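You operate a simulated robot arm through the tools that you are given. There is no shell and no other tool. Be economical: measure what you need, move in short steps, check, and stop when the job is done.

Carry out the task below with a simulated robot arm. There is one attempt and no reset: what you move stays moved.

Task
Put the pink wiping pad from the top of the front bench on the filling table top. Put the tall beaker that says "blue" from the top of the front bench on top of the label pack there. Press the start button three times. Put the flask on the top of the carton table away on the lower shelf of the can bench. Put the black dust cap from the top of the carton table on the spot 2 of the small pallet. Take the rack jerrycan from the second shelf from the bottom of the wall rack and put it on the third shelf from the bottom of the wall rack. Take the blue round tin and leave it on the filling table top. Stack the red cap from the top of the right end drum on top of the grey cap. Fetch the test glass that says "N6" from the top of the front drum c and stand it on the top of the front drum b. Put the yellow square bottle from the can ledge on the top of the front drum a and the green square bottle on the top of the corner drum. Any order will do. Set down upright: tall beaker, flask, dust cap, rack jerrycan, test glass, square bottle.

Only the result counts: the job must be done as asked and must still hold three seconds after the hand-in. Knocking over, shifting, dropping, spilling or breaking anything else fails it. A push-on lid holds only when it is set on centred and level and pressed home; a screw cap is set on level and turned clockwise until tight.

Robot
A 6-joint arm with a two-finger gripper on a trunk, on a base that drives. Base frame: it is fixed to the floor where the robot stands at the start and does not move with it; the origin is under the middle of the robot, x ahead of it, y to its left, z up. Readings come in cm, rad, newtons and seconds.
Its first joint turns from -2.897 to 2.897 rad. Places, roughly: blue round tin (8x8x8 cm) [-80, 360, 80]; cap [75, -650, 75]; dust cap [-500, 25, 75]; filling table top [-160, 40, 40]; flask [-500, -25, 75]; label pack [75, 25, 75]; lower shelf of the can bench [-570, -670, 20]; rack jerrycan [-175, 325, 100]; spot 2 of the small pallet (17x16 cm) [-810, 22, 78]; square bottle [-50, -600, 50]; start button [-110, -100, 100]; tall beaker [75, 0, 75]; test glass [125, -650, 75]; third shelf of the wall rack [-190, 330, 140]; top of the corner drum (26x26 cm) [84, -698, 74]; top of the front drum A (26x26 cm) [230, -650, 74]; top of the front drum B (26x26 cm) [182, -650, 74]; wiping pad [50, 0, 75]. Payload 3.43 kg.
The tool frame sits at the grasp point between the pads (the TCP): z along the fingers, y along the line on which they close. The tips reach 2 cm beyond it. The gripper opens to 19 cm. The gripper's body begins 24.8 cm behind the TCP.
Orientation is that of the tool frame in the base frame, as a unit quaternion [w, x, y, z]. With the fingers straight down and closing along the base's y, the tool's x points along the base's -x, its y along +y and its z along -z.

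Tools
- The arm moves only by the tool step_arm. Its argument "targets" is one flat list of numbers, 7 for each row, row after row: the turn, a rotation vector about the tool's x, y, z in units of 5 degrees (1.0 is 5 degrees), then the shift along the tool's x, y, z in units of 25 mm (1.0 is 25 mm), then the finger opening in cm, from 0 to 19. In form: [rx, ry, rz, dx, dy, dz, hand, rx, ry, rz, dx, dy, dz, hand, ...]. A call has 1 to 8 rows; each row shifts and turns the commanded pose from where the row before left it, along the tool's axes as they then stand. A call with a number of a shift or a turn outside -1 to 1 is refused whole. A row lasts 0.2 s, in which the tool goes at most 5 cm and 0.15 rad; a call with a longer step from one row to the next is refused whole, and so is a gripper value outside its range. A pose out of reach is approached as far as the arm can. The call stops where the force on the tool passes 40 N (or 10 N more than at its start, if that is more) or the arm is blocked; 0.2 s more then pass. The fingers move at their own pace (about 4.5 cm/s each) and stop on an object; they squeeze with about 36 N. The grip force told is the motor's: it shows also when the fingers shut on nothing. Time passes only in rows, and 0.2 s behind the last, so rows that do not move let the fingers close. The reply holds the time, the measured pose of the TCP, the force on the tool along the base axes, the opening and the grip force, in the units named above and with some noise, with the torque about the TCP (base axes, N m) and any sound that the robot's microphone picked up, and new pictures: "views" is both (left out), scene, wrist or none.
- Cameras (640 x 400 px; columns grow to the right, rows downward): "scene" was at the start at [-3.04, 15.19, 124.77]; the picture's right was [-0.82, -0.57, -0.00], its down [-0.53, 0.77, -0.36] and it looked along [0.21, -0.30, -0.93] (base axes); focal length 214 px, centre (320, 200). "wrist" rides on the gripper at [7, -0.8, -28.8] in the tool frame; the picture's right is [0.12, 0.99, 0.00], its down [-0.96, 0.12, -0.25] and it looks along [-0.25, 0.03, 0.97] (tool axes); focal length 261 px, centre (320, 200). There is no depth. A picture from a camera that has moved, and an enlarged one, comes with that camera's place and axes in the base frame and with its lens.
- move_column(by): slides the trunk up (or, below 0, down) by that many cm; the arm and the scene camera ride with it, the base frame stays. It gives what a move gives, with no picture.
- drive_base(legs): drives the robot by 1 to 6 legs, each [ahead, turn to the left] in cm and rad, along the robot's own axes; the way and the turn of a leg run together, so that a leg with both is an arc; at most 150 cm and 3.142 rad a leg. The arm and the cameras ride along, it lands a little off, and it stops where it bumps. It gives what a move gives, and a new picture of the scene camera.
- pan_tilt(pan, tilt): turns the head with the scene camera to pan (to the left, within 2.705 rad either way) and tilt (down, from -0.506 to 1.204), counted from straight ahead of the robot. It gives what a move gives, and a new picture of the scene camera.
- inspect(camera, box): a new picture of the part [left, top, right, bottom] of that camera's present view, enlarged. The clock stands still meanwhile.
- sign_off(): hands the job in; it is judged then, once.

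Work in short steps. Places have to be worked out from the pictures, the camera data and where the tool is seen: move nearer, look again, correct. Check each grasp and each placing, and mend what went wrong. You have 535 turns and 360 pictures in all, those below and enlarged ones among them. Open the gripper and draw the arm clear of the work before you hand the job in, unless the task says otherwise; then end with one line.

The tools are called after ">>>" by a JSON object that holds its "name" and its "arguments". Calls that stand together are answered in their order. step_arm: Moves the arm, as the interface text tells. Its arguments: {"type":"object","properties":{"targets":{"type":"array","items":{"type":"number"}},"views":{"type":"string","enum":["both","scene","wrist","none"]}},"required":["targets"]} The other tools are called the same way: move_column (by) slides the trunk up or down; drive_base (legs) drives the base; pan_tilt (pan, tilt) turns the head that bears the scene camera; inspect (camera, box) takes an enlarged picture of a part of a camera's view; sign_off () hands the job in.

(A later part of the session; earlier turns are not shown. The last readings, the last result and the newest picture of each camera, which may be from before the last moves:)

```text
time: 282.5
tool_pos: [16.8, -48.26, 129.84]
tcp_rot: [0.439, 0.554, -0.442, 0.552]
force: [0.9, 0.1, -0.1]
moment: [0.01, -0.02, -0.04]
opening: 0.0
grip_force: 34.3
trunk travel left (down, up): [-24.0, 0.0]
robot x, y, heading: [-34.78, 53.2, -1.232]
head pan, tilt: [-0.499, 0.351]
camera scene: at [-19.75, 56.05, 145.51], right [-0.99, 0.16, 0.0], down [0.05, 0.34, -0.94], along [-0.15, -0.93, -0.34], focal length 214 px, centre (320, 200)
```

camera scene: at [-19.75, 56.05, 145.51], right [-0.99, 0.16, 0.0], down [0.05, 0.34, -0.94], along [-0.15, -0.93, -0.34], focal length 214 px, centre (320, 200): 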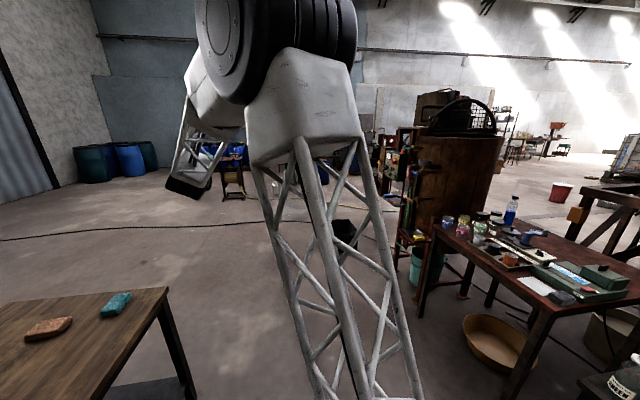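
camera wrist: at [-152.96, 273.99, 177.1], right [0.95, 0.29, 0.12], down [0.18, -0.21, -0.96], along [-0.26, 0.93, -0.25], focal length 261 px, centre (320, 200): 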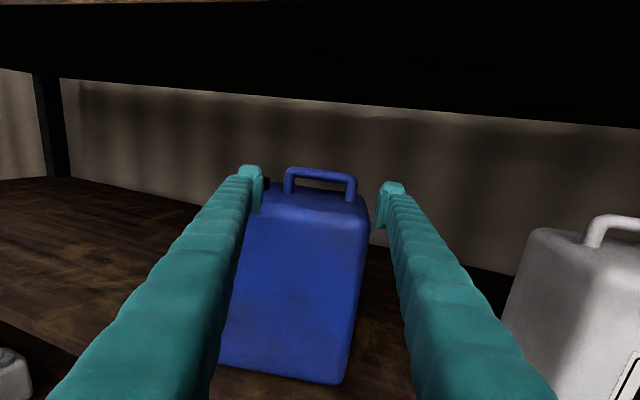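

Drive ahead for a better look at the panel.

>>> {"name": "drive_base", "arguments": {"legs": [[90, 0]]}}

>>> {"name": "pan_tilt", "arguments": {"pan": -0.9, "tilt": 0.3}}

```text
time: 287.2
tool_pos: [44.39, -133.94, 129.86]
tcp_rot: [0.444, 0.549, -0.448, 0.548]
force: [0.6, 0.6, -0.8]
moment: [0.0, 0.03, -0.05]
opening: 0.02
grip_force: 34.2
trunk travel left (down, up): [-24.0, 0.0]
robot x, y, heading: [-5.98, -31.67, -1.245]
head pan, tilt: [-0.499, 0.351]
camera scene: at [9.59, -28.97, 145.51], right [-0.98, 0.17, 0.0], down [0.06, 0.34, -0.94], along [-0.16, -0.92, -0.34], focal length 214 px, centre (320, 200)
```

scene: 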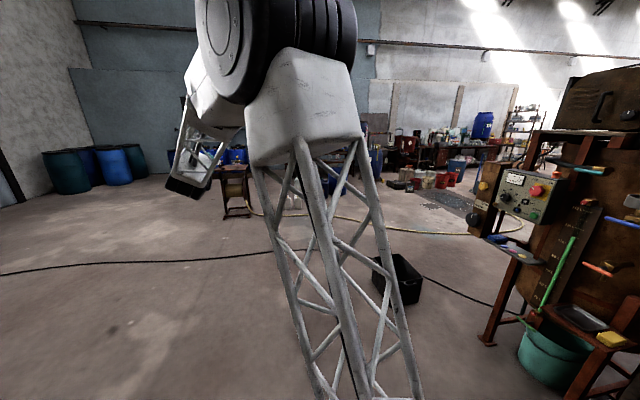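

```text
time: 288.1
tool_pos: [44.43, -133.93, 129.85]
tcp_rot: [0.445, 0.549, -0.447, 0.548]
force: [0.1, 0.6, 0.1]
moment: [0.02, 0.0, -0.04]
opening: 0.05
grip_force: 34.6
trunk travel left (down, up): [-24.0, 0.0]
robot x, y, heading: [-5.52, -32.04, -1.244]
head pan, tilt: [-0.901, 0.3]
camera scene: at [6.13, -27.63, 145.98], right [-0.84, 0.54, 0.0], down [0.16, 0.25, -0.96], along [-0.52, -0.8, -0.3], focal length 214 px, centre (320, 200)
```

scene: 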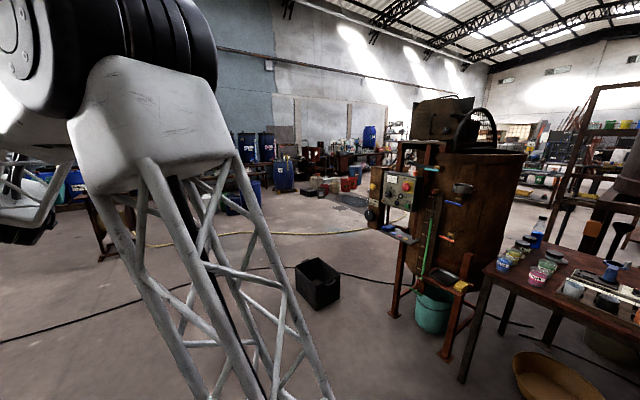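

>>> {"name": "inspect", "arguments": {"camera": "scene", "box": [360, 150, 440, 230]}}

```text
5.00 times, centred on (400, 190) of scene
camera zoom: at [6.13, -27.63, 145.98], right [-0.84, 0.54, 0.0], down [0.16, 0.25, -0.96], along [-0.52, -0.8, -0.3], focal length 1072 px, centre (-80, 250)
```

zoom: 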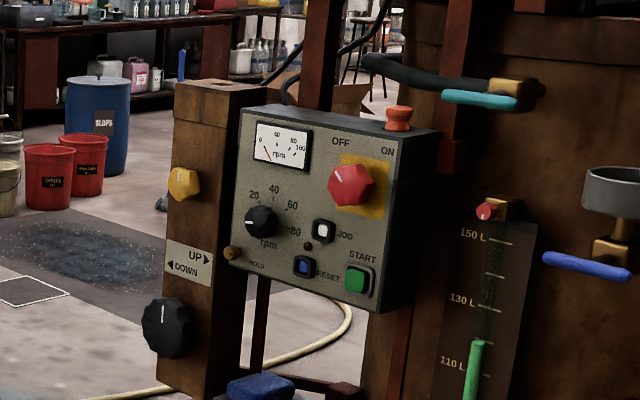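

START button (green) is at ≈(-112,-106.5,101) on a panel facing +x. Lower the tool to that height and reposition so it points at −x.

>>> {"name": "move_column", "arguments": {"by": -24}}

>>> {"name": "step_arm", "arguments": {"targets": [0, 0, 0, -1, 0, 0, 0, 0, 0, 0, -0.95, 0, 0, 0], "views": "none"}}

>>> {"name": "drive_base", "arguments": {"legs": [[0, 0.267], [57, 0], [0, -2.04]]}}

```text
time: 290.6
tool_pos: [44.38, -133.98, 105.8]
tcp_rot: [0.444, 0.549, -0.448, 0.548]
force: [0.5, 0.1, 0.0]
moment: [0.03, 0.0, -0.03]
opening: 0.03
grip_force: 35.0
trunk travel left (down, up): [0.0, 24.0]
robot x, y, heading: [-5.24, -32.3, -1.244]
head pan, tilt: [-0.901, 0.3]
```

```text
time: 291.2
tool_pos: [44.43, -133.82, 101.09]
tcp_rot: [0.444, 0.549, -0.448, 0.548]
force: [-0.3, 0.5, 0.9]
moment: [0.08, -0.05, 0.03]
opening: 0.0
grip_force: 33.7
trunk travel left (down, up): [0.0, 24.0]
robot x, y, heading: [-5.22, -32.03, -1.247]
head pan, tilt: [-0.901, 0.3]
```

```text
time: 300.4
tool_pos: [-83.58, -110.07, 101.02]
tcp_rot: [-0.706, -0.009, 0.709, -0.01]
force: [-0.4, -1.2, 0.1]
moment: [-0.02, -0.02, 0.01]
opening: 0.0
grip_force: 34.5
trunk travel left (down, up): [0.0, 24.0]
robot x, y, heading: [25.85, -79.22, -2.992]
head pan, tilt: [-0.901, 0.3]
camera scene: at [27.83, -91.57, 121.98], right [0.69, 0.73, 0.0], down [0.22, -0.2, -0.96], along [-0.69, 0.66, -0.3], focal length 214 px, centre (320, 200)
```

scene: 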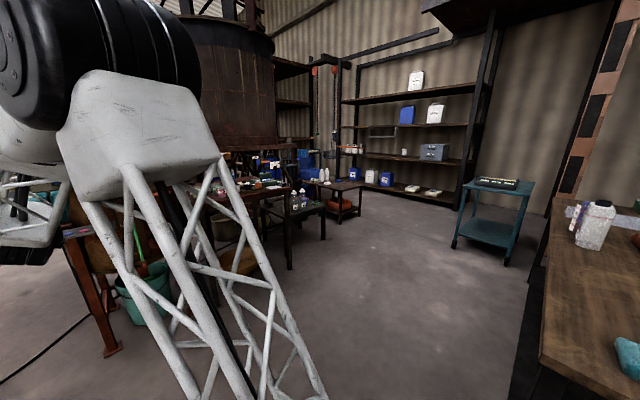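

Now look through the wrist camera at the panel.

>>> {"name": "step_arm", "arguments": {"targets": [0, 0, 0, 0, 0, 0, 0], "views": "wrist"}}

```text
time: 300.8
tool_pos: [-83.49, -110.05, 101.0]
tcp_rot: [-0.705, -0.008, 0.709, -0.009]
force: [0.0, -0.1, 0.9]
moment: [0.0, 0.01, 0.02]
opening: 0.01
grip_force: 34.2
trunk travel left (down, up): [0.0, 24.0]
robot x, y, heading: [25.83, -79.2, -2.991]
head pan, tilt: [-0.901, 0.3]
camera wrist: at [-54.73, -110.14, 108.19], right [-0.03, 0.99, 0.12], down [0.25, 0.12, -0.96], along [-0.97, 0.0, -0.25], focal length 261 px, centre (320, 200)
```

wrist: 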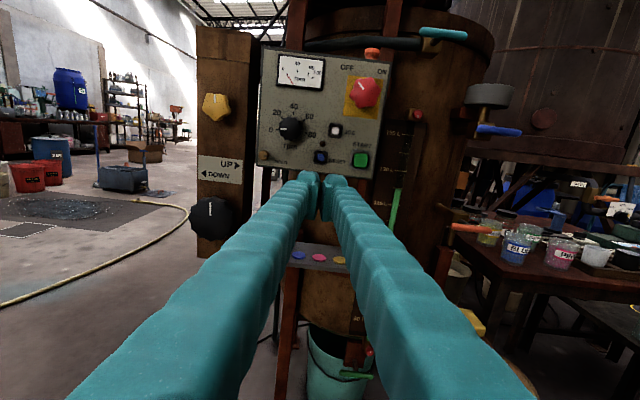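

Triangulated button: (-106.9,-103.1,103.5). Align and approach.

>>> {"name": "step_arm", "arguments": {"targets": [0, 0, 0, 0.33, 0.95, 0, 0, 0, 0, 0, 0.33, 0.95, 0, 0, 0, 0, 0, 0.34, 0.9, 0, 0, 0, 0, 0, 0, 0, 1, 0, 0, 0, 0, 0, 0, 1, 0, 0, 0, 0, 0, 0, 1, 0, 0, 0, 0, 0, 0, 1, 0, 0, 0, 0, 0, 0, 1, 0], "views": "wrist"}}

>>> {"name": "inspect", "arguments": {"camera": "wrist", "box": [260, 90, 420, 220]}}

```text
time: 302.6
tool_pos: [-96.19, -103.36, 103.55]
tcp_rot: [-0.705, -0.009, 0.709, -0.011]
force: [0.7, 0.4, 0.7]
moment: [0.03, -0.08, 0.0]
opening: 0.01
grip_force: 34.3
trunk travel left (down, up): [0.0, 24.0]
robot x, y, heading: [26.17, -79.5, -2.998]
head pan, tilt: [-0.901, 0.3]
camera wrist: at [-67.47, -103.51, 110.65], right [-0.03, 0.99, 0.12], down [0.25, 0.12, -0.96], along [-0.97, 0.0, -0.25], focal length 261 px, centre (320, 200)
```

wrist: 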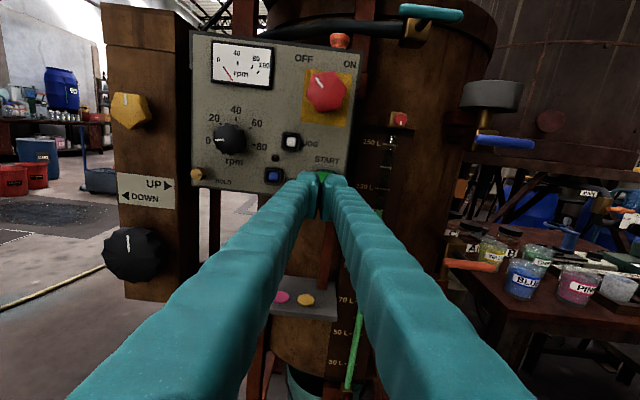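

```text
3.08 times, centred on (340, 155) of wrist
camera zoom: at [-67.47, -103.51, 110.65], right [-0.03, 0.99, 0.12], down [0.25, 0.12, -0.96], along [-0.97, 0.0, -0.25], focal length 802 px, centre (258, 338)
```

zoom: 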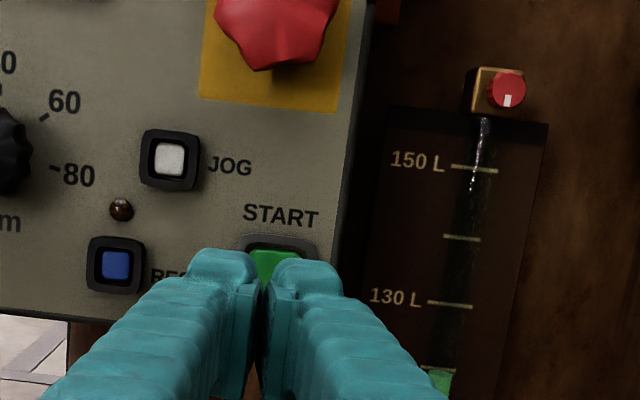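

Nearly aligned (button ≈(-107,-103,104.3)). Nudge up and close in.

>>> {"name": "step_arm", "arguments": {"targets": [0, 0, 0, 0.25, 0.1, 1, 0, 0, 0, 0, 0, 0, 1, 0, 0, 0, 0, 0, 0, 0.6, 0], "views": "none"}}

>>> {"name": "step_arm", "arguments": {"targets": [0, 0, 0, 0, 0, 0.25, 0, 0, 0, 0, 0, 0, 0.25, 0], "views": "none"}}

>>> {"name": "inspect", "arguments": {"camera": "wrist", "box": [260, 110, 420, 240]}}

```text
time: 303.4
tool_pos: [-102.59, -103.32, 104.09]
tcp_rot: [-0.705, -0.008, 0.709, -0.01]
force: [-0.8, 0.3, 0.0]
moment: [0.0, -0.1, 0.03]
opening: 0.02
grip_force: 34.2
trunk travel left (down, up): [0.0, 24.0]
robot x, y, heading: [25.71, -79.25, -2.995]
head pan, tilt: [-0.901, 0.3]
```

```text
time: 304.0
tool_pos: [-103.93, -103.38, 103.96]
tcp_rot: [-0.705, -0.008, 0.709, -0.01]
force: [0.4, -0.4, -0.5]
moment: [0.07, -0.04, 0.01]
opening: 0.0
grip_force: 34.5
trunk travel left (down, up): [0.0, 24.0]
robot x, y, heading: [26.08, -79.14, -2.999]
head pan, tilt: [-0.901, 0.3]
```

```text
3.08 times, centred on (340, 175) of wrist
camera zoom: at [-75.21, -103.42, 111.15], right [-0.03, 0.99, 0.12], down [0.25, 0.12, -0.96], along [-0.97, 0.0, -0.25], focal length 802 px, centre (258, 277)
```

zoom: 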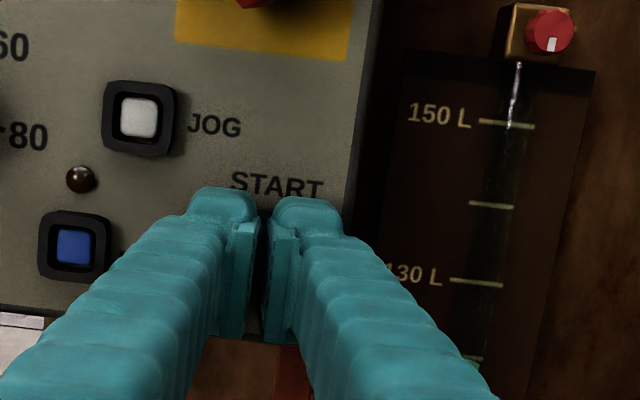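

Aligned. Advance in 3–5 mm steps until the press registers.

>>> {"name": "step_arm", "arguments": {"targets": [0, 0, 0, 0, 0.1, 0.2, 0, 0, 0, 0, 0, 0, 0.2, 0], "views": "none"}}

>>> {"name": "step_arm", "arguments": {"targets": [0, 0, 0, 0, 0, 0.15, 0, 0, 0, 0, 0, 0, 0.15, 0], "views": "none"}}

```text
time: 304.7
tool_pos: [-104.77, -103.07, 103.91]
tcp_rot: [-0.704, -0.008, 0.71, -0.011]
force: [19.0, 3.8, 0.7]
moment: [-0.02, 0.16, -0.3]
opening: 0.0
grip_force: 34.2
trunk travel left (down, up): [0.0, 24.0]
robot x, y, heading: [26.41, -79.14, -2.996]
head pan, tilt: [-0.901, 0.3]
heard: click
stopped in row 2: the force on the tool passed its limit at 47 N (the readings are from after the stop); the commanded pose is now the measured one
```

```text
time: 305.0
tool_pos: [-104.62, -103.08, 103.98]
tcp_rot: [-0.705, -0.009, 0.709, -0.01]
force: [24.0, 3.7, 1.7]
moment: [-0.01, 0.23, -0.34]
opening: 0.01
grip_force: 34.0
trunk travel left (down, up): [0.0, 24.0]
robot x, y, heading: [26.15, -78.94, -2.999]
head pan, tilt: [-0.901, 0.3]
stopped in row 1: the force on the tool passed its limit at 52 N (the readings are from after the stop); the commanded pose is now the measured one
```

One click heard. Back off 2 cm and press again.

>>> {"name": "step_arm", "arguments": {"targets": [0, 0, 0, 0, 0, -0.4, 0, 0, 0, 0, 0, 0, -0.4, 0, 0, 0, 0, 0, 0, 0, 0], "views": "none"}}

>>> {"name": "step_arm", "arguments": {"targets": [0, 0, 0, 0, 0, 0.4, 0, 0, 0, 0, 0, 0, 0.25, 0, 0, 0, 0, 0, 0, 0.12, 0, 0, 0, 0, 0, 0, 0.12, 0], "views": "none"}}

```text
time: 305.8
tool_pos: [-102.82, -103.24, 103.72]
tcp_rot: [-0.704, -0.009, 0.71, -0.01]
force: [-0.1, -0.7, 1.1]
moment: [0.0, -0.02, 0.0]
opening: 0.01
grip_force: 34.1
trunk travel left (down, up): [0.0, 24.0]
robot x, y, heading: [26.13, -79.07, -2.995]
head pan, tilt: [-0.901, 0.3]
```

```text
time: 306.8
tool_pos: [-104.58, -103.26, 103.72]
tcp_rot: [-0.704, -0.009, 0.71, -0.01]
force: [20.4, 3.8, 1.7]
moment: [0.02, 0.15, -0.3]
opening: 0.01
grip_force: 34.3
trunk travel left (down, up): [0.0, 24.0]
robot x, y, heading: [26.46, -79.32, -2.994]
head pan, tilt: [-0.901, 0.3]
heard: click
stopped in row 4: the force on the tool passed its limit at 50 N (the readings are from after the stop); the commanded pose is now the measured one
```

Second click. Back off and press a third time.

>>> {"name": "step_arm", "arguments": {"targets": [0, 0, 0, 0, 0, -0.4, 0, 0, 0, 0, 0, 0, -0.4, 0, 0, 0, 0, 0, 0, 0, 0], "views": "none"}}

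>>> {"name": "step_arm", "arguments": {"targets": [0, 0, 0, 0, 0, 0.4, 0, 0, 0, 0, 0, 0, 0.25, 0, 0, 0, 0, 0, 0, 0.12, 0, 0, 0, 0, 0, 0, 0.12, 0], "views": "none"}}

>>> {"name": "step_arm", "arguments": {"targets": [0, 0, 0, 0, 0, -0.5, 0, 0, 0, 0, 0, 0, -1, 0, 0, 0, 0, 0, 0, -1, 0, 0, 0, 0, 0, 0, -1, 0, 0, 0, 0, 0, 0, -1, 0, 0, 0, 0, 0, 0, -1, 0, 0, 0, 0, 0, 0, -1, 0], "views": "wrist"}}

```text
time: 307.6
tool_pos: [-102.81, -103.02, 103.57]
tcp_rot: [-0.703, -0.009, 0.711, -0.011]
force: [-0.2, 0.2, -0.5]
moment: [0.02, 0.01, 0.01]
opening: 0.02
grip_force: 34.4
trunk travel left (down, up): [0.0, 24.0]
robot x, y, heading: [25.6, -78.85, -2.994]
head pan, tilt: [-0.901, 0.3]
```

```text
time: 308.5
tool_pos: [-104.67, -103.21, 103.6]
tcp_rot: [-0.703, -0.009, 0.711, -0.01]
force: [18.3, 3.1, 1.4]
moment: [0.06, 0.15, -0.31]
opening: 0.0
grip_force: 34.3
trunk travel left (down, up): [0.0, 24.0]
robot x, y, heading: [26.07, -78.74, -2.998]
head pan, tilt: [-0.901, 0.3]
heard: click
stopped in row 4: the force on the tool passed its limit at 48 N (the readings are from after the stop); the commanded pose is now the measured one
```

```text
time: 310.1
tool_pos: [-88.52, -102.78, 103.61]
tcp_rot: [-0.703, -0.009, 0.711, -0.01]
force: [0.1, -0.7, -0.5]
moment: [0.0, 0.11, -0.02]
opening: 0.0
grip_force: 34.0
trunk travel left (down, up): [0.0, 24.0]
robot x, y, heading: [26.24, -79.19, -2.995]
head pan, tilt: [-0.901, 0.3]
camera wrist: at [-59.87, -102.88, 111.04], right [-0.03, 0.99, 0.12], down [0.26, 0.12, -0.96], along [-0.97, 0.0, -0.26], focal length 261 px, centre (320, 200)
```

wrist: 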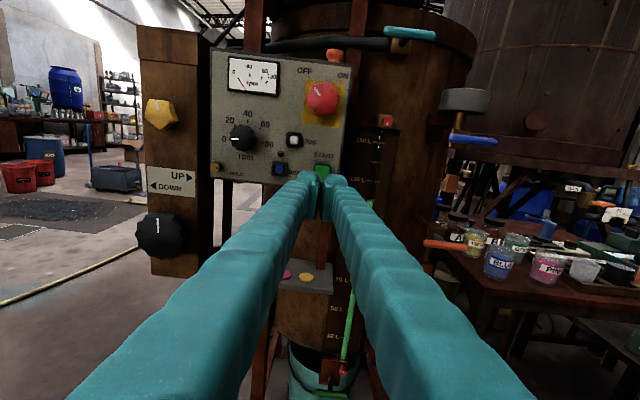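

Three clicks done. Fold the tool back to vertical while retracting.

>>> {"name": "step_arm", "arguments": {"targets": [0, -1, 0, -0.1, 0, -0.9, 0, 0, -1, 0, -0.2, 0, -0.9, 0, 0, -1, 0, -0.2, 0, -0.9, 0, 0, -1, 0, -0.3, 0, -0.9, 0, 0, -1, 0, -0.4, 0, -0.8, 0, 0, -1, 0, -0.4, 0, -0.8, 0, 0, -1, 0, -0.5, 0, -0.8, 0, 0, -1, 0, -0.6, 0, -0.7, 0], "views": "none"}}

>>> {"name": "step_arm", "arguments": {"targets": [0, -1, 0, -0.6, 0, -0.6, 0, 0, -1, 0, -0.6, 0, -0.6, 0, 0, -1, 0, -0.6, 0, -0.5, 0, 0, -1, 0, -0.6, 0, -0.4, 0, 0, -1, 0, -0.6, 0, -0.3, 0, 0, -1, 0, -0.6, 0, -0.2, 0, 0, -1, 0, -0.6, 0, -0.1, 0, 0, -1, 0, -0.6, 0, 0, 0], "views": "none"}}

>>> {"name": "step_arm", "arguments": {"targets": [0, -1, 0, -0.5, 0, 0, 0, 0, -1, 0, -0.5, 0, 0, 0, 0, 0, 0, 0, 0, 0, 0], "views": "wrist"}}

```text
time: 311.9
tool_pos: [-70.18, -102.23, 102.35]
tcp_rot: [-0.416, -0.012, 0.909, -0.006]
force: [0.2, 0.5, -1.1]
moment: [-0.04, 0.02, -0.03]
opening: 0.0
grip_force: 34.1
trunk travel left (down, up): [0.0, 24.0]
robot x, y, heading: [25.91, -78.87, -3.0]
head pan, tilt: [-0.901, 0.3]
```

```text
time: 313.7
tool_pos: [-53.14, -107.41, 98.99]
tcp_rot: [-0.133, 0.008, 0.987, 0.085]
force: [-0.1, -0.1, 1.8]
moment: [-0.11, 0.11, 0.08]
opening: 0.01
grip_force: 33.8
out of reach, approached as far as the arm can: row 2, 3, 4, 5, 6, 7, 8
trunk travel left (down, up): [0.0, 24.0]
robot x, y, heading: [26.21, -79.25, -2.996]
head pan, tilt: [-0.901, 0.3]
```

```text
time: 314.5
tool_pos: [-50.85, -107.53, 98.8]
tcp_rot: [-0.066, 0.016, 0.99, 0.123]
force: [0.5, -0.2, -0.1]
moment: [0.01, -0.01, 0.0]
opening: 0.0
grip_force: 34.4
out of reach, approached as far as the arm can: row 2
trunk travel left (down, up): [0.0, 24.0]
robot x, y, heading: [26.31, -78.96, -2.998]
head pan, tilt: [-0.901, 0.3]
camera wrist: at [-54.14, -115.22, 127.13], right [-0.07, 0.96, 0.26], down [0.99, 0.04, 0.13], along [0.12, 0.26, -0.96], focal length 261 px, centre (320, 200)
```

wrist: 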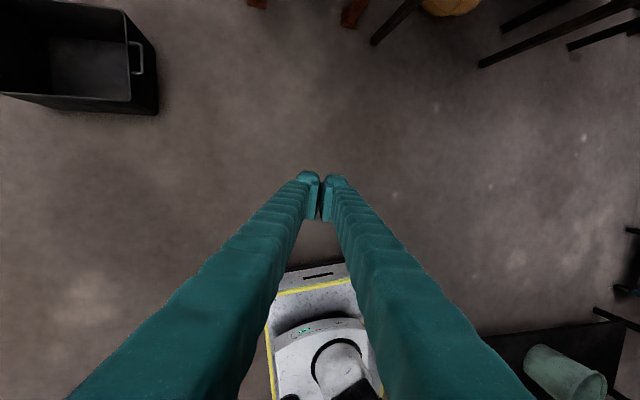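

A wrist limit from the flipped roll shows. Undo the 180° roll (rz −).

>>> {"name": "step_arm", "arguments": {"targets": [0, 0, -1, 0, 0, 0, 0, 0, 0, -1, 0, 0, 0, 0, 0, 0, -1, 0, 0, 0, 0, 0, 0, -1, 0, 0, 0, 0, 0, 0, -1, 0, 0, 0, 0, 0, 0, -1, 0, 0, 0, 0, 0, 0, -1, 0, 0, 0, 0, 0, 0, -1, 0, 0, 0, 0], "views": "none"}}

>>> {"name": "step_arm", "arguments": {"targets": [0, 0, -1, 0, 0, 0, 0, 0, 0, -1, 0, 0, 0, 0, 0, 0, -1, 0, 0, 0, 0, 0, 0, -1, 0, 0, 0, 0, 0, 0, -1, 0, 0, 0, 0, 0, 0, -1, 0, 0, 0, 0, 0, 0, -1, 0, 0, 0, 0, 0, 0, -1, 0, 0, 0, 0], "views": "none"}}

>>> {"name": "step_arm", "arguments": {"targets": [0, 0, -1, 0, 0, 0, 0, 0, 0, -1, 0, 0, 0, 0, 0, 0, -1, 0, 0, 0, 0, 0, 0, -1, 0, 0, 0, 0, 0, 0, -1, 0, 0, 0, 0, 0, 0, -1, 0, 0, 0, 0, 0, 0, -1, 0, 0, 0, 0, 0, 0, -1, 0, 0, 0, 0], "views": "none"}}

>>> {"name": "step_arm", "arguments": {"targets": [0, 0, -1, 0, 0, 0, 0, 0, 0, -1, 0, 0, 0, 0, 0, 0, -1, 0, 0, 0, 0, 0, 0, -1, 0, 0, 0, 0, 0, 0, -1, 0, 0, 0, 0, 0, 0, -1, 0, 0, 0, 0, 0, 0, -1, 0, 0, 0, 0, 0, 0, -1, 0, 0, 0, 0], "views": "none"}}

```text
time: 316.3
tool_pos: [-50.63, -107.26, 98.53]
tcp_rot: [-0.021, -0.325, 0.935, 0.139]
force: [0.0, -0.2, 0.0]
moment: [0.03, 0.02, -0.03]
opening: 0.02
grip_force: 34.7
trunk travel left (down, up): [0.0, 24.0]
robot x, y, heading: [26.0, -79.09, -2.994]
head pan, tilt: [-0.901, 0.3]
```

```text
time: 318.1
tool_pos: [-50.65, -107.37, 98.44]
tcp_rot: [0.027, -0.625, 0.768, 0.138]
force: [-0.8, -0.1, 0.2]
moment: [-0.04, 0.0, -0.01]
opening: 0.0
grip_force: 34.3
trunk travel left (down, up): [0.0, 24.0]
robot x, y, heading: [26.06, -79.14, -2.996]
head pan, tilt: [-0.901, 0.3]
```

```text
time: 319.9
tool_pos: [-50.81, -107.26, 98.4]
tcp_rot: [-0.072, 0.85, -0.508, -0.12]
force: [0.3, 0.5, 0.1]
moment: [-0.06, -0.01, 0.03]
opening: 0.0
grip_force: 34.7
trunk travel left (down, up): [0.0, 24.0]
robot x, y, heading: [26.45, -79.02, -2.998]
head pan, tilt: [-0.901, 0.3]
```

```text
time: 321.7
tool_pos: [-50.65, -107.4, 98.41]
tcp_rot: [-0.11, 0.973, -0.186, -0.087]
force: [0.8, -0.2, 0.3]
moment: [-0.04, 0.0, -0.02]
opening: 0.0
grip_force: 34.1
trunk travel left (down, up): [0.0, 24.0]
robot x, y, heading: [25.74, -79.01, -2.998]
head pan, tilt: [-0.901, 0.3]
```

Now correct the tilt to vertical and finish the yaw alignment.

>>> {"name": "step_arm", "arguments": {"targets": [-0.7, 0.82, 0, 0, 0, 0, 0, -0.7, 0.82, 0, 0, 0, 0, 0, -0.72, 0.81, 0, 0, 0, 0, 0, 0, 0, -1, 0, 0, 0, 0, 0, 0, -1, 0, 0, 0, 0, 0, 0, -1, 0, 0, 0, 0, 0, 0, -1, 0, 0, 0, 0, 0, 0, -1, 0, 0, 0, 0], "views": "none"}}

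```text
time: 323.5
tool_pos: [-50.61, -107.3, 98.59]
tcp_rot: [-0.125, 0.99, 0.028, -0.061]
force: [-0.2, -0.2, 0.0]
moment: [0.0, -0.06, 0.02]
opening: 0.01
grip_force: 34.7
out of reach, approached as far as the arm can: row 1, 2, 3
trunk travel left (down, up): [0.0, 24.0]
robot x, y, heading: [26.18, -78.99, -2.994]
head pan, tilt: [-0.901, 0.3]
```

The limit is from the low trunk (wrist too high relative to it). Lower the tool first, then straighten.

>>> {"name": "step_arm", "arguments": {"targets": [0, 0, 0, 0.3, 0, 1, 0, 0, 0, 0, 0.3, 0, 1, 0, 0, 0, 0, 0.3, 0, 1, 0, 0, 0, 0, 0.3, 0, 1, 0, 0, 0, 0, 0.3, 0, 1, 0, 0, 0, 0, 0.3, 0, 1, 0], "views": "none"}}

>>> {"name": "move_column", "arguments": {"by": 20}}

>>> {"name": "step_arm", "arguments": {"targets": [0, 0, 0, 0, 0, 0, 0], "views": "none"}}

```text
time: 324.9
tool_pos: [-48.19, -103.38, 83.43]
tcp_rot: [-0.126, 0.99, 0.027, -0.061]
force: [0.4, 0.3, -0.5]
moment: [0.02, 0.04, 0.02]
opening: 0.02
grip_force: 34.1
trunk travel left (down, up): [0.0, 24.0]
robot x, y, heading: [25.87, -79.15, -2.996]
head pan, tilt: [-0.901, 0.3]
```

```text
time: 327.1
tool_pos: [-48.21, -103.44, 103.56]
tcp_rot: [-0.126, 0.99, 0.028, -0.062]
force: [0.2, -0.1, 0.2]
moment: [-0.04, 0.01, 0.02]
opening: 0.0
grip_force: 34.5
trunk travel left (down, up): [-20.0, 4.0]
robot x, y, heading: [26.01, -79.33, -2.997]
head pan, tilt: [-0.901, 0.3]
```

```text
time: 327.5
tool_pos: [-48.16, -103.48, 103.53]
tcp_rot: [-0.126, 0.99, 0.027, -0.061]
force: [0.3, 0.1, 1.0]
moment: [-0.01, 0.03, -0.02]
opening: 0.0
grip_force: 34.3
trunk travel left (down, up): [-20.0, 4.0]
robot x, y, heading: [26.41, -79.17, -2.997]
head pan, tilt: [-0.901, 0.3]
```

>>> {"name": "step_arm", "arguments": {"targets": [-0.98, 0.44, 0, 0, 0, 0, 0, -0.98, 0.44, 0, 0, 0, 0, 0, -0.98, 0.44, 0, 0, 0, 0, 0], "views": "none"}}

```text
time: 328.3
tool_pos: [-48.25, -103.41, 103.23]
tcp_rot: [-0.123, 0.99, 0.028, -0.062]
force: [0.0, 0.5, -0.4]
moment: [0.03, 0.01, -0.01]
opening: 0.0
grip_force: 34.2
out of reach, approached as far as the arm can: row 1, 2, 3
trunk travel left (down, up): [-20.0, 4.0]
robot x, y, heading: [26.16, -78.99, -2.999]
head pan, tilt: [-0.901, 0.3]
```

The wrist seems to be on the wrong branch (J4 near its limit), which forbids exact vertical. I'll go back to the aligned pose (pitched ~45°) to unwind it.

>>> {"name": "step_arm", "arguments": {"targets": [0, -1, 0, 0, 0, 0, 0, 0, -1, 0, 0, 0, 0, 0, 0, -1, 0, 0, 0, 0, 0, 0, -1, 0, 0, 0, 0, 0, 0, -1, 0, 0, 0, 0, 0, 0, -1, 0, 0, 0, 0, 0], "views": "none"}}

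>>> {"name": "step_arm", "arguments": {"targets": [-1, 0, 0, 0, 0, 0, 0, -1, 0, 0, 0, 0, 0, 0], "views": "scene"}}

```text
time: 329.7
tool_pos: [-48.37, -103.49, 103.46]
tcp_rot: [-0.111, 0.94, 0.058, -0.317]
force: [-0.4, -0.5, -0.5]
moment: [0.06, -0.03, -0.02]
opening: 0.02
grip_force: 34.1
trunk travel left (down, up): [-20.0, 4.0]
robot x, y, heading: [26.21, -79.33, -2.999]
head pan, tilt: [-0.901, 0.3]
```

```text
time: 330.3
tool_pos: [-48.23, -103.44, 103.43]
tcp_rot: [-0.027, 0.946, 0.086, -0.31]
force: [-0.3, -1.4, -0.4]
moment: [0.1, 0.05, -0.03]
opening: 0.01
grip_force: 34.5
trunk travel left (down, up): [-20.0, 4.0]
robot x, y, heading: [26.26, -79.45, -2.995]
head pan, tilt: [-0.901, 0.3]
camera scene: at [27.99, -91.58, 141.98], right [0.69, 0.73, 0.0], down [0.22, -0.2, -0.96], along [-0.7, 0.65, -0.3], focal length 214 px, centre (320, 200)
```

scene: 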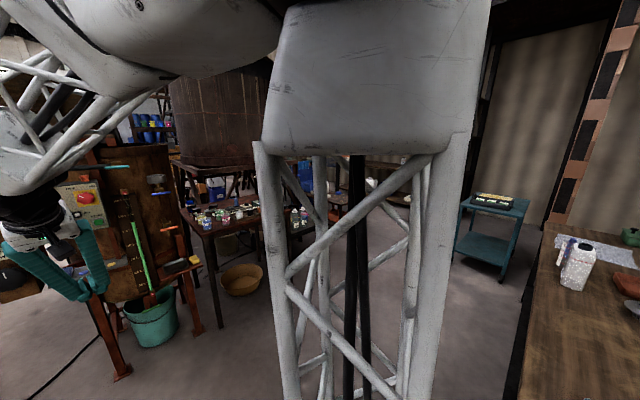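

Accepted. Align fully with the forearm (≈45°) and roll −90° there so J4 unwinds, then pitch down and see.

>>> {"name": "step_arm", "arguments": {"targets": [-0.9, -1, 0, 0, 0, 0, 0, 0, -0.8, 0, 0, 0, 0, 0, 0, 0, -1, 0, 0, 0, 0, 0, 0, -1, 0, 0, 0, 0, 0, 0, -1, 0, 0, 0, 0, 0, 0, -1, 0, 0, 0, 0, 0, 0, -1, 0, 0, 0, 0, 0, 0, -1, 0, 0, 0, 0], "views": "none"}}

>>> {"name": "step_arm", "arguments": {"targets": [0, 0, -1, 0, 0, 0, 0, 0, 0, -1, 0, 0, 0, 0, 0, 0, -1, 0, 0, 0, 0, 0, 0, -1, 0, 0, 0, 0, 0, 0, -1, 0, 0, 0, 0, 0, 0, -1, 0, 0, 0, 0, 0, 0, -1, 0, 0, 0, 0, 0, 0, -1, 0, 0, 0, 0], "views": "none"}}

```text
time: 332.1
tool_pos: [-48.18, -103.32, 103.59]
tcp_rot: [-0.082, 0.863, 0.333, -0.371]
force: [1.0, 1.0, 1.2]
moment: [-0.04, -0.03, 0.02]
opening: 0.0
grip_force: 34.1
trunk travel left (down, up): [-20.0, 4.0]
robot x, y, heading: [26.51, -79.28, -2.996]
head pan, tilt: [-0.901, 0.3]
```

```text
time: 333.9
tool_pos: [-45.87, -107.64, 96.03]
tcp_rot: [-0.21, 0.696, 0.604, -0.326]
force: [0.4, -1.6, -0.4]
moment: [-0.02, -0.03, 0.0]
opening: 0.0
grip_force: 34.1
out of reach, approached as far as the arm can: row 2, 3, 4, 5, 6, 7, 8
trunk travel left (down, up): [-20.0, 4.0]
robot x, y, heading: [26.25, -78.74, -2.995]
head pan, tilt: [-0.901, 0.3]
```

The roll continues through J4 now (position drifts a bit, in free space). Keep going.

>>> {"name": "step_arm", "arguments": {"targets": [0, 0, -1, 0, 0, 0, 0, 0, 0, -1, 0, 0, 0, 0, 0, 0, -1, 0, 0, 0, 0, 0, 0, -1, 0, 0, 0, 0, 0, 0, -1, 0, 0, 0, 0, 0, 0, -1, 0, 0, 0, 0, 0, 0, -1, 0, 0, 0, 0, 0, 0, -1, 0, 0, 0, 0], "views": "none"}}

>>> {"name": "step_arm", "arguments": {"targets": [0, 0, -1, 0, 0, 0, 0, 0, 0, -1, 0, 0, 0, 0, 0, 0, -1, 0, 0, 0, 0, 0, 0, -1, 0, 0, 0, 0, 0, 0, -1, 0, 0, 0, 0, 0, 0, -1, 0, 0, 0, 0, 0, 0, -1, 0, 0, 0, 0, 0, 0, -1, 0, 0, 0, 0], "views": "scene"}}

```text
time: 335.7
tool_pos: [-45.15, -107.99, 86.91]
tcp_rot: [-0.305, 0.446, 0.808, -0.235]
force: [0.4, 0.1, 1.2]
moment: [0.01, -0.01, 0.0]
opening: 0.01
grip_force: 34.1
out of reach, approached as far as the arm can: row 1, 2, 3, 4, 5, 6, 7, 8
trunk travel left (down, up): [-20.0, 4.0]
robot x, y, heading: [26.03, -79.07, -2.994]
head pan, tilt: [-0.901, 0.3]
```

```text
time: 337.5
tool_pos: [-45.52, -104.42, 78.1]
tcp_rot: [-0.364, 0.142, 0.912, -0.124]
force: [0.1, 0.2, -0.4]
moment: [0.01, 0.04, -0.04]
opening: 0.01
grip_force: 34.3
out of reach, approached as far as the arm can: row 1, 2, 3, 4, 5, 6, 7, 8
trunk travel left (down, up): [-20.0, 4.0]
robot x, y, heading: [26.01, -79.44, -2.997]
head pan, tilt: [-0.901, 0.3]
camera scene: at [28.02, -91.55, 141.98], right [0.69, 0.73, 0.0], down [0.22, -0.2, -0.96], along [-0.7, 0.65, -0.3], focal length 214 px, centre (320, 200)
```

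scene: 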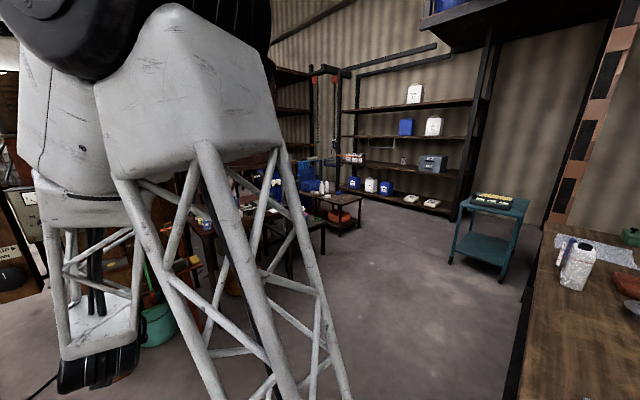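

Roll has progressed ~150°. Now pitch down toward vertical.

>>> {"name": "step_arm", "arguments": {"targets": [-0.46, -0.88, 0, 0, 0, 0, 0, -0.46, -0.88, 0, 0, 0, 0, 0, -0.46, -0.88, 0, 0, 0, 0, 0, -0.46, -0.88, 0, 0, 0, 0, 0, -0.46, -0.88, 0, 0, 0, 0, 0, -0.46, -0.88, 0, 0, 0, 0, 0, -0.46, -0.88, 0, 0, 0, 0, 0, -0.46, -0.88, 0, 0, 0, 0, 0], "views": "none"}}

```text
time: 339.3
tool_pos: [-45.34, -99.97, 71.29]
tcp_rot: [-0.048, 0.147, 0.987, -0.033]
force: [0.2, 0.3, 0.0]
moment: [-0.03, 0.07, -0.03]
opening: 0.04
grip_force: 34.9
out of reach, approached as far as the arm can: row 1, 2, 3, 4
trunk travel left (down, up): [-20.0, 4.0]
robot x, y, heading: [26.13, -79.41, -2.998]
head pan, tilt: [-0.901, 0.3]
```

Unwound — now nearly vertical without limits. Finish levelling and turn the gripper +155° about vertical to its original orientation.

>>> {"name": "step_arm", "arguments": {"targets": [-0.9, -0.97, 0, 0, 0, -1, 0, 0, 0, 1, 0, 0, -1, 0, 0, 0, 1, 0, 0, -1, 0, 0, 0, 1, 0, 0, -1, 0, 0, 0, 1, 0, 0, -1, 0, 0, 0, 1, 0, 0, -1, 0, 0, 0, 1, 0, 0, -1, 0, 0, 0, 1, 0, 0, -1, 0], "views": "none"}}

>>> {"name": "step_arm", "arguments": {"targets": [0, 0, 1, 0, 0, -1, 0, 0, 0, 1, 0, 0, -1, 0, 0, 0, 1, 0, 0, 0, 0, 0, 0, 1, 0, 0, 0, 0, 0, 0, 1, 0, 0, 0, 0, 0, 0, 1, 0, 0, 0, 0, 0, 0, 1, 0, 0, 0, 0, 0, 0, 1, 0, 0, 0, 0], "views": "none"}}

>>> {"name": "step_arm", "arguments": {"targets": [0, 0, 1, 0, 0, 0, 0, 0, 0, 1, 0, 0, 0, 0, 0, 0, 1, 0, 0, 0, 0, 0, 0, 1, 0, 0, 0, 0, 0, 0, 1, 0, 0, 0, 0, 0, 0, 1, 0, 0, 0, 0, 0, 0, 1, 0, 0, 0, 0, 0, 0, 1, 0, 0, 0, 0], "views": "none"}}

>>> {"name": "step_arm", "arguments": {"targets": [0, 0, 1, 0, 0, 0, 0, 0, 0, 1, 0, 0, 0, 0, 0, 0, 1, 0, 0, 0, 0, 0, 0, 1, 0, 0, 0, 0, 0, 0, 1, 0, 0, 0, 0, 0, 0, 1, 0, 0, 0, 0, 0, 0, 1, 0, 0, 0, 0, 0, 0, 1, 0, 0, 0, 0], "views": "none"}}

```text
time: 341.1
tool_pos: [-45.25, -99.89, 91.15]
tcp_rot: [0.0, 0.438, 0.899, 0.0]
force: [-0.6, 0.2, 0.0]
moment: [0.01, -0.03, 0.05]
opening: 0.0
grip_force: 33.7
trunk travel left (down, up): [-20.0, 4.0]
robot x, y, heading: [25.97, -79.22, -2.998]
head pan, tilt: [-0.901, 0.3]
```

```text
time: 342.9
tool_pos: [-45.15, -99.88, 96.2]
tcp_rot: [-0.001, 0.719, 0.695, 0.0]
force: [-0.8, -0.2, 0.5]
moment: [0.01, 0.01, -0.01]
opening: 0.03
grip_force: 34.1
trunk travel left (down, up): [-20.0, 4.0]
robot x, y, heading: [26.33, -79.29, -2.996]
head pan, tilt: [-0.901, 0.3]
```

```text
time: 344.7
tool_pos: [-45.13, -99.93, 96.21]
tcp_rot: [0.0, 0.913, 0.407, 0.0]
force: [-0.6, -0.7, 0.9]
moment: [0.02, -0.02, -0.01]
opening: 0.0
grip_force: 33.8
trunk travel left (down, up): [-20.0, 4.0]
robot x, y, heading: [26.57, -78.76, -2.992]
head pan, tilt: [-0.901, 0.3]
```

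```text
time: 346.5
tool_pos: [-45.14, -99.89, 96.23]
tcp_rot: [-0.001, 0.998, 0.07, 0.0]
force: [0.4, -0.4, 0.0]
moment: [0.02, 0.02, -0.03]
opening: 0.03
grip_force: 33.6
trunk travel left (down, up): [-20.0, 4.0]
robot x, y, heading: [26.03, -78.75, -2.995]
head pan, tilt: [-0.901, 0.3]
```

Tool vertical and restored. Next the drum area (y≈-650). Drive diagonally clear of the wooden stand near (84,-375), and look.

>>> {"name": "pan_tilt", "arguments": {"pan": 0, "tilt": 0.3}}

>>> {"name": "drive_base", "arguments": {"legs": [[0, 2.06], [140, 0], [130, 0], [0, -0.64]]}}

```text
time: 347.7
tool_pos: [-45.16, -99.86, 96.16]
tcp_rot: [0.0, 0.998, 0.071, 0.0]
force: [0.5, -0.5, -0.7]
moment: [0.02, 0.01, -0.03]
opening: 0.01
grip_force: 34.1
trunk travel left (down, up): [-20.0, 4.0]
robot x, y, heading: [26.16, -79.12, -2.996]
head pan, tilt: [0.0, 0.3]
camera scene: at [25.57, -99.28, 141.98], right [-0.14, 0.99, 0.0], down [0.29, 0.04, -0.96], along [-0.95, -0.14, -0.3], focal length 214 px, centre (320, 200)
```

scene: 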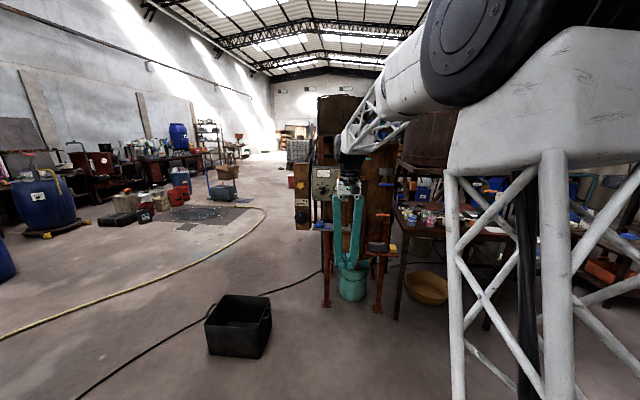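

```text
time: 367.9
tool_pos: [211.58, -360.7, 96.18]
tcp_rot: [0.0, 0.693, 0.721, 0.0]
force: [0.4, 0.0, 0.0]
moment: [0.0, 0.01, 0.0]
opening: 0.0
grip_force: 34.3
trunk travel left (down, up): [-20.0, 4.0]
robot x, y, heading: [198.04, -287.61, -1.53]
head pan, tilt: [0.0, 0.3]
camera scene: at [217.98, -290.06, 141.98], right [-1.0, -0.04, 0.0], down [-0.01, 0.3, -0.96], along [0.04, -0.95, -0.3], focal length 214 px, centre (320, 200)
```

scene: 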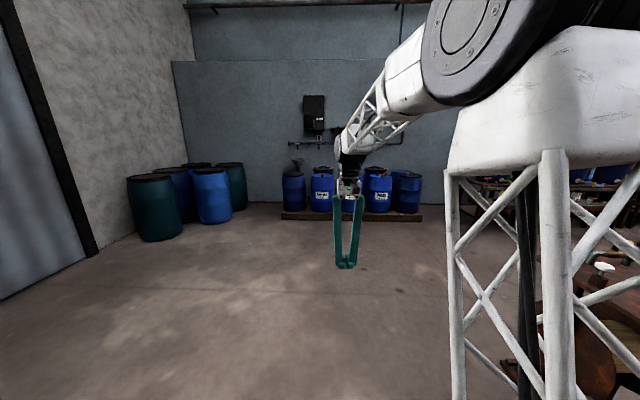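

Drums on a pallet are ahead. Drive closer.

>>> {"name": "drive_base", "arguments": {"legs": [[130, 0], [60, -0.1]]}}

>>> {"name": "pan_tilt", "arguments": {"pan": -0.4, "tilt": 0.5}}

```text
time: 377.5
tool_pos: [211.41, -551.43, 96.27]
tcp_rot: [0.0, 0.724, 0.69, 0.001]
force: [-0.2, 0.1, 0.3]
moment: [-0.01, -0.03, -0.05]
opening: 0.0
grip_force: 34.4
trunk travel left (down, up): [-20.0, 4.0]
robot x, y, heading: [204.12, -477.81, -1.61]
head pan, tilt: [0.0, 0.3]
camera scene: at [223.89, -481.81, 141.98], right [-1.0, 0.04, 0.0], down [0.01, 0.3, -0.96], along [-0.04, -0.95, -0.3], focal length 214 px, centre (320, 200)
```

scene: 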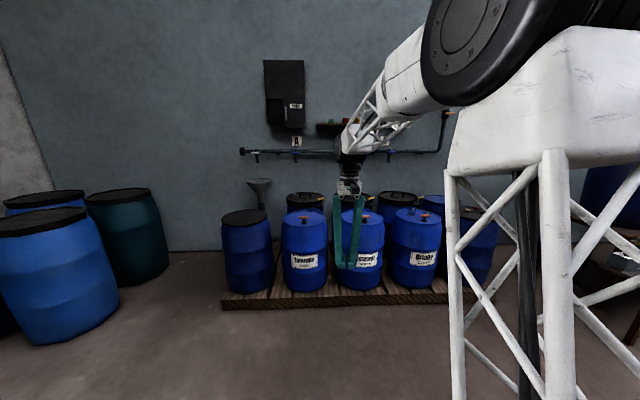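

```text
time: 378.3
tool_pos: [211.34, -551.6, 96.24]
tcp_rot: [0.001, 0.724, 0.69, 0.0]
force: [0.8, 0.1, -0.3]
moment: [0.02, 0.02, 0.01]
opening: 0.0
grip_force: 34.5
trunk travel left (down, up): [-20.0, 4.0]
robot x, y, heading: [204.25, -477.37, -1.619]
head pan, tilt: [-0.4, 0.499]
camera scene: at [220.4, -480.7, 140.14], right [-0.9, 0.43, 0.0], down [0.2, 0.43, -0.88], along [-0.38, -0.79, -0.48], focal length 214 px, centre (320, 200)
```

scene: 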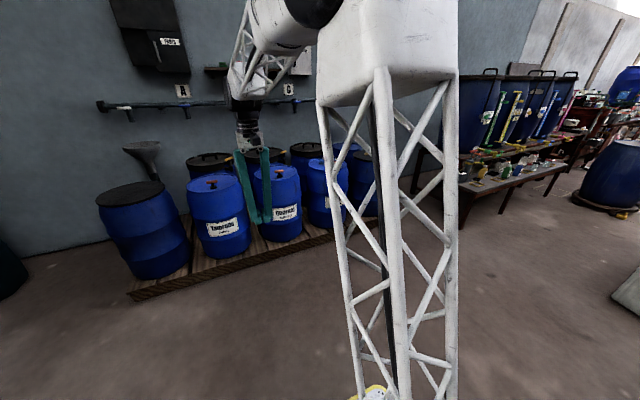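

Front row left→right: spare drum (280), A (230), B (180), C (131), right end (~80). Move to stand before C/right end drum.

>>> {"name": "drive_base", "arguments": {"legs": [[0, -0.8], [105, 0], [0, 0.84]]}}

>>> {"name": "pan_tilt", "arguments": {"pan": -0.1, "tilt": 0.7}}

```text
time: 388.2
tool_pos: [139.16, -620.87, 96.07]
tcp_rot: [0.0, 0.702, 0.712, 0.0]
force: [0.4, 0.3, -0.7]
moment: [-0.01, -0.04, -0.01]
opening: 0.01
grip_force: 34.0
trunk travel left (down, up): [-20.0, 4.0]
robot x, y, heading: [127.73, -547.49, -1.548]
head pan, tilt: [-0.4, 0.499]
camera scene: at [143.68, -549.53, 140.14], right [-0.93, 0.37, 0.0], down [0.18, 0.44, -0.88], along [-0.32, -0.82, -0.48], focal length 214 px, centre (320, 200)
```

scene: 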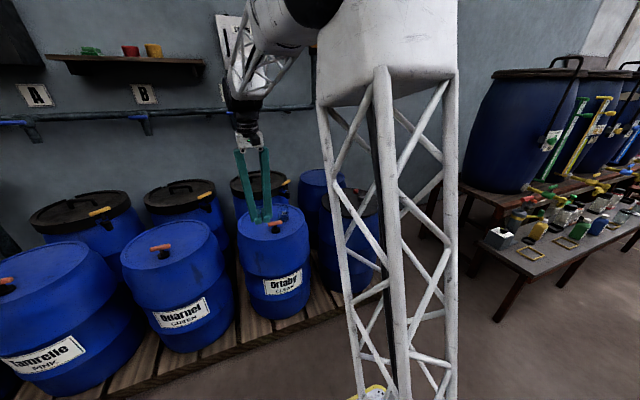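

```text
time: 389.0
tool_pos: [139.19, -620.95, 96.25]
tcp_rot: [0.0, 0.702, 0.713, -0.001]
force: [0.7, 0.1, 0.9]
moment: [0.0, 0.02, 0.02]
opening: 0.0
grip_force: 34.7
trunk travel left (down, up): [-20.0, 4.0]
robot x, y, heading: [127.29, -547.33, -1.551]
head pan, tilt: [-0.099, 0.7]
camera scene: at [146.37, -549.55, 138.37], right [-1.0, 0.08, 0.0], down [0.05, 0.64, -0.77], along [-0.06, -0.76, -0.64], focal length 214 px, centre (320, 200)
```

scene: 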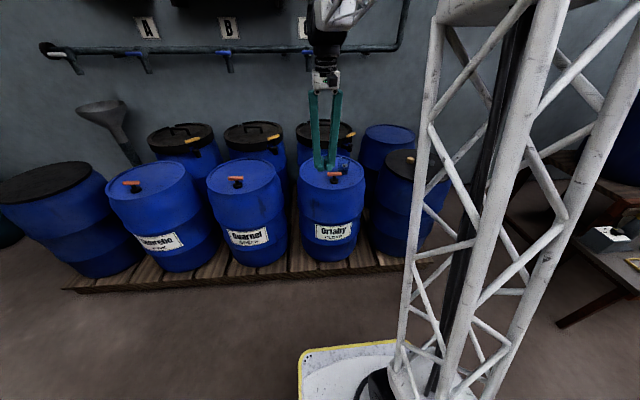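

>>> {"name": "inspect", "arguments": {"camera": "scene", "box": [290, 110, 450, 210]}}

>>> {"name": "inspect", "arguments": {"camera": "scene", "box": [80, 130, 290, 260]}}

```text
4.00 times, centred on (370, 160) of scene
camera zoom: at [146.37, -549.55, 138.37], right [-1.0, 0.08, 0.0], down [0.05, 0.64, -0.77], along [-0.06, -0.76, -0.64], focal length 858 px, centre (120, 360)
```

zoom: 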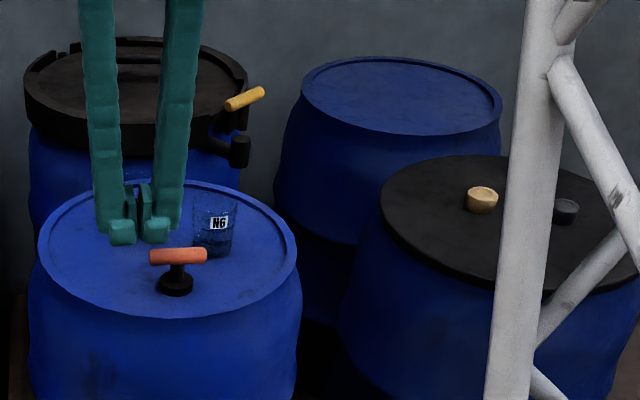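

```text
3.05 times, centred on (185, 195) of scene
camera zoom: at [146.37, -549.55, 138.37], right [-1.0, 0.08, 0.0], down [0.05, 0.64, -0.77], along [-0.06, -0.76, -0.64], focal length 654 px, centre (731, 215)
```

zoom: 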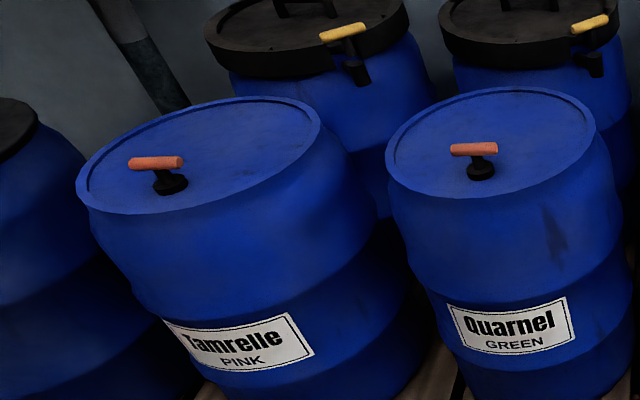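

Glass N6 is at ≈(125.7,-648) on C (8 cm tall); T-handle valves sit near the front of each drum top. Move to (155,-572) to reach both C and B.

>>> {"name": "drive_base", "arguments": {"legs": [[0, 0.81], [37, 0], [0, -0.83]]}}

>>> {"name": "step_arm", "arguments": {"targets": [0, 0, 0, 0, 0, 0, 6, 0, 0, 0, 0, 0, 0, 12], "views": "wrist"}}

```text
time: 395.9
tool_pos: [166.42, -645.74, 96.14]
tcp_rot: [-0.001, 0.705, 0.709, -0.001]
force: [0.5, -0.2, 0.1]
moment: [-0.01, 0.02, 0.01]
opening: 0.01
grip_force: 34.2
trunk travel left (down, up): [-20.0, 4.0]
robot x, y, heading: [155.27, -572.04, -1.564]
head pan, tilt: [-0.099, 0.7]
camera scene: at [174.27, -574.61, 138.37], right [-1.0, 0.09, 0.0], down [0.06, 0.64, -0.76], along [-0.07, -0.76, -0.64], focal length 214 px, centre (320, 200)
```

scene: 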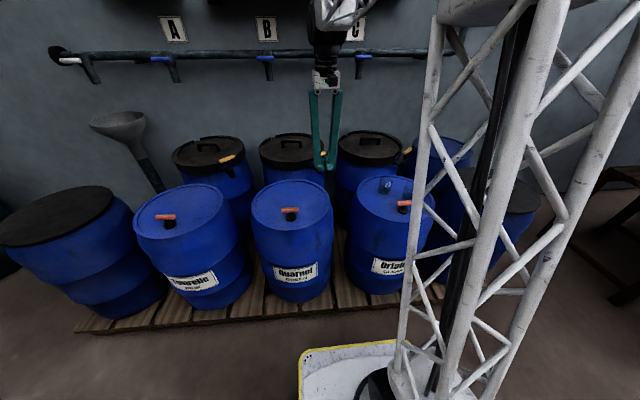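

```text
time: 396.5
tool_pos: [166.48, -645.9, 96.19]
tcp_rot: [0.0, 0.705, 0.71, 0.0]
force: [0.3, 0.1, -0.4]
moment: [-0.01, 0.0, 0.02]
opening: 5.07
grip_force: 0.2
trunk travel left (down, up): [-20.0, 4.0]
robot x, y, heading: [155.37, -572.18, -1.558]
head pan, tilt: [-0.099, 0.7]
camera wrist: at [165.55, -638.82, 124.93], right [0.99, 0.13, 0.0], down [0.12, -0.96, 0.25], along [0.03, -0.25, -0.97], focal length 261 px, centre (320, 200)
```

wrist: 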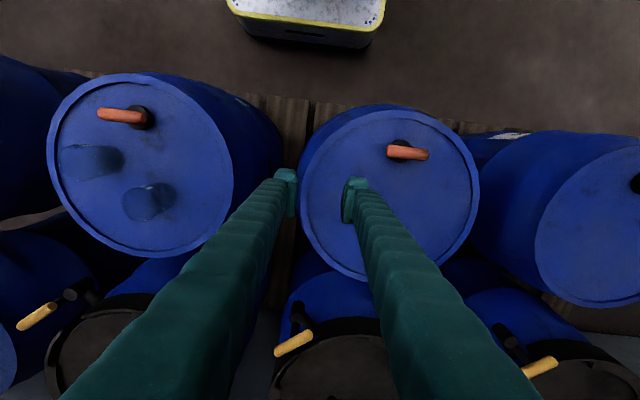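

Two glasses stand on C: one at ≈(126,-649), one at ≈(135,-655). Zoom to confirm labels.

>>> {"name": "inspect", "arguments": {"camera": "scene", "box": [340, 150, 440, 230]}}

>>> {"name": "inspect", "arguments": {"camera": "wrist", "box": [40, 70, 240, 260]}}

```text
5.00 times, centred on (390, 190) of scene
camera zoom: at [174.27, -574.61, 138.37], right [-1.0, 0.09, 0.0], down [0.06, 0.64, -0.76], along [-0.07, -0.76, -0.64], focal length 1072 px, centre (-30, 250)
```

zoom: 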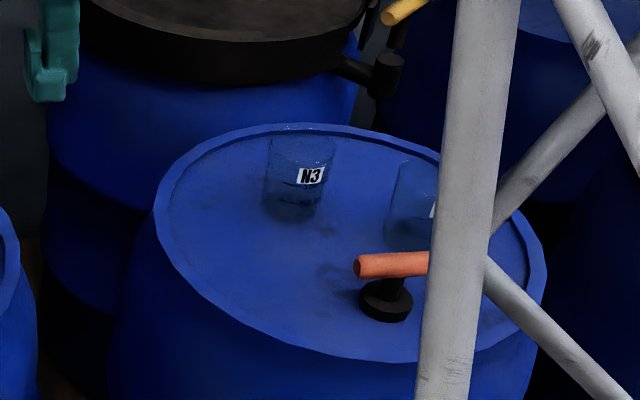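

```text
2.11 times, centred on (140, 165) of wrist
camera zoom: at [165.55, -638.82, 124.93], right [0.99, 0.13, 0.0], down [0.12, -0.96, 0.25], along [0.03, -0.25, -0.97], focal length 549 px, centre (699, 274)
```

zoom: 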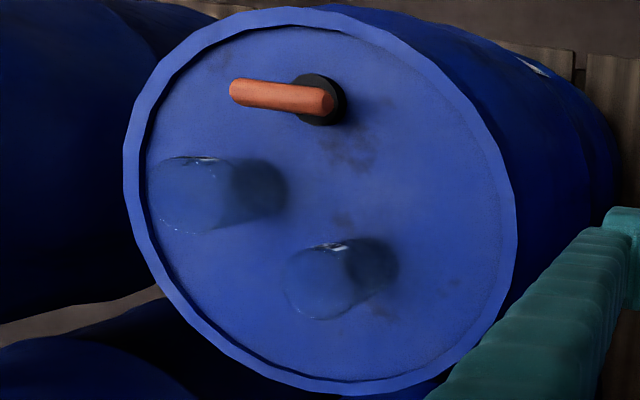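

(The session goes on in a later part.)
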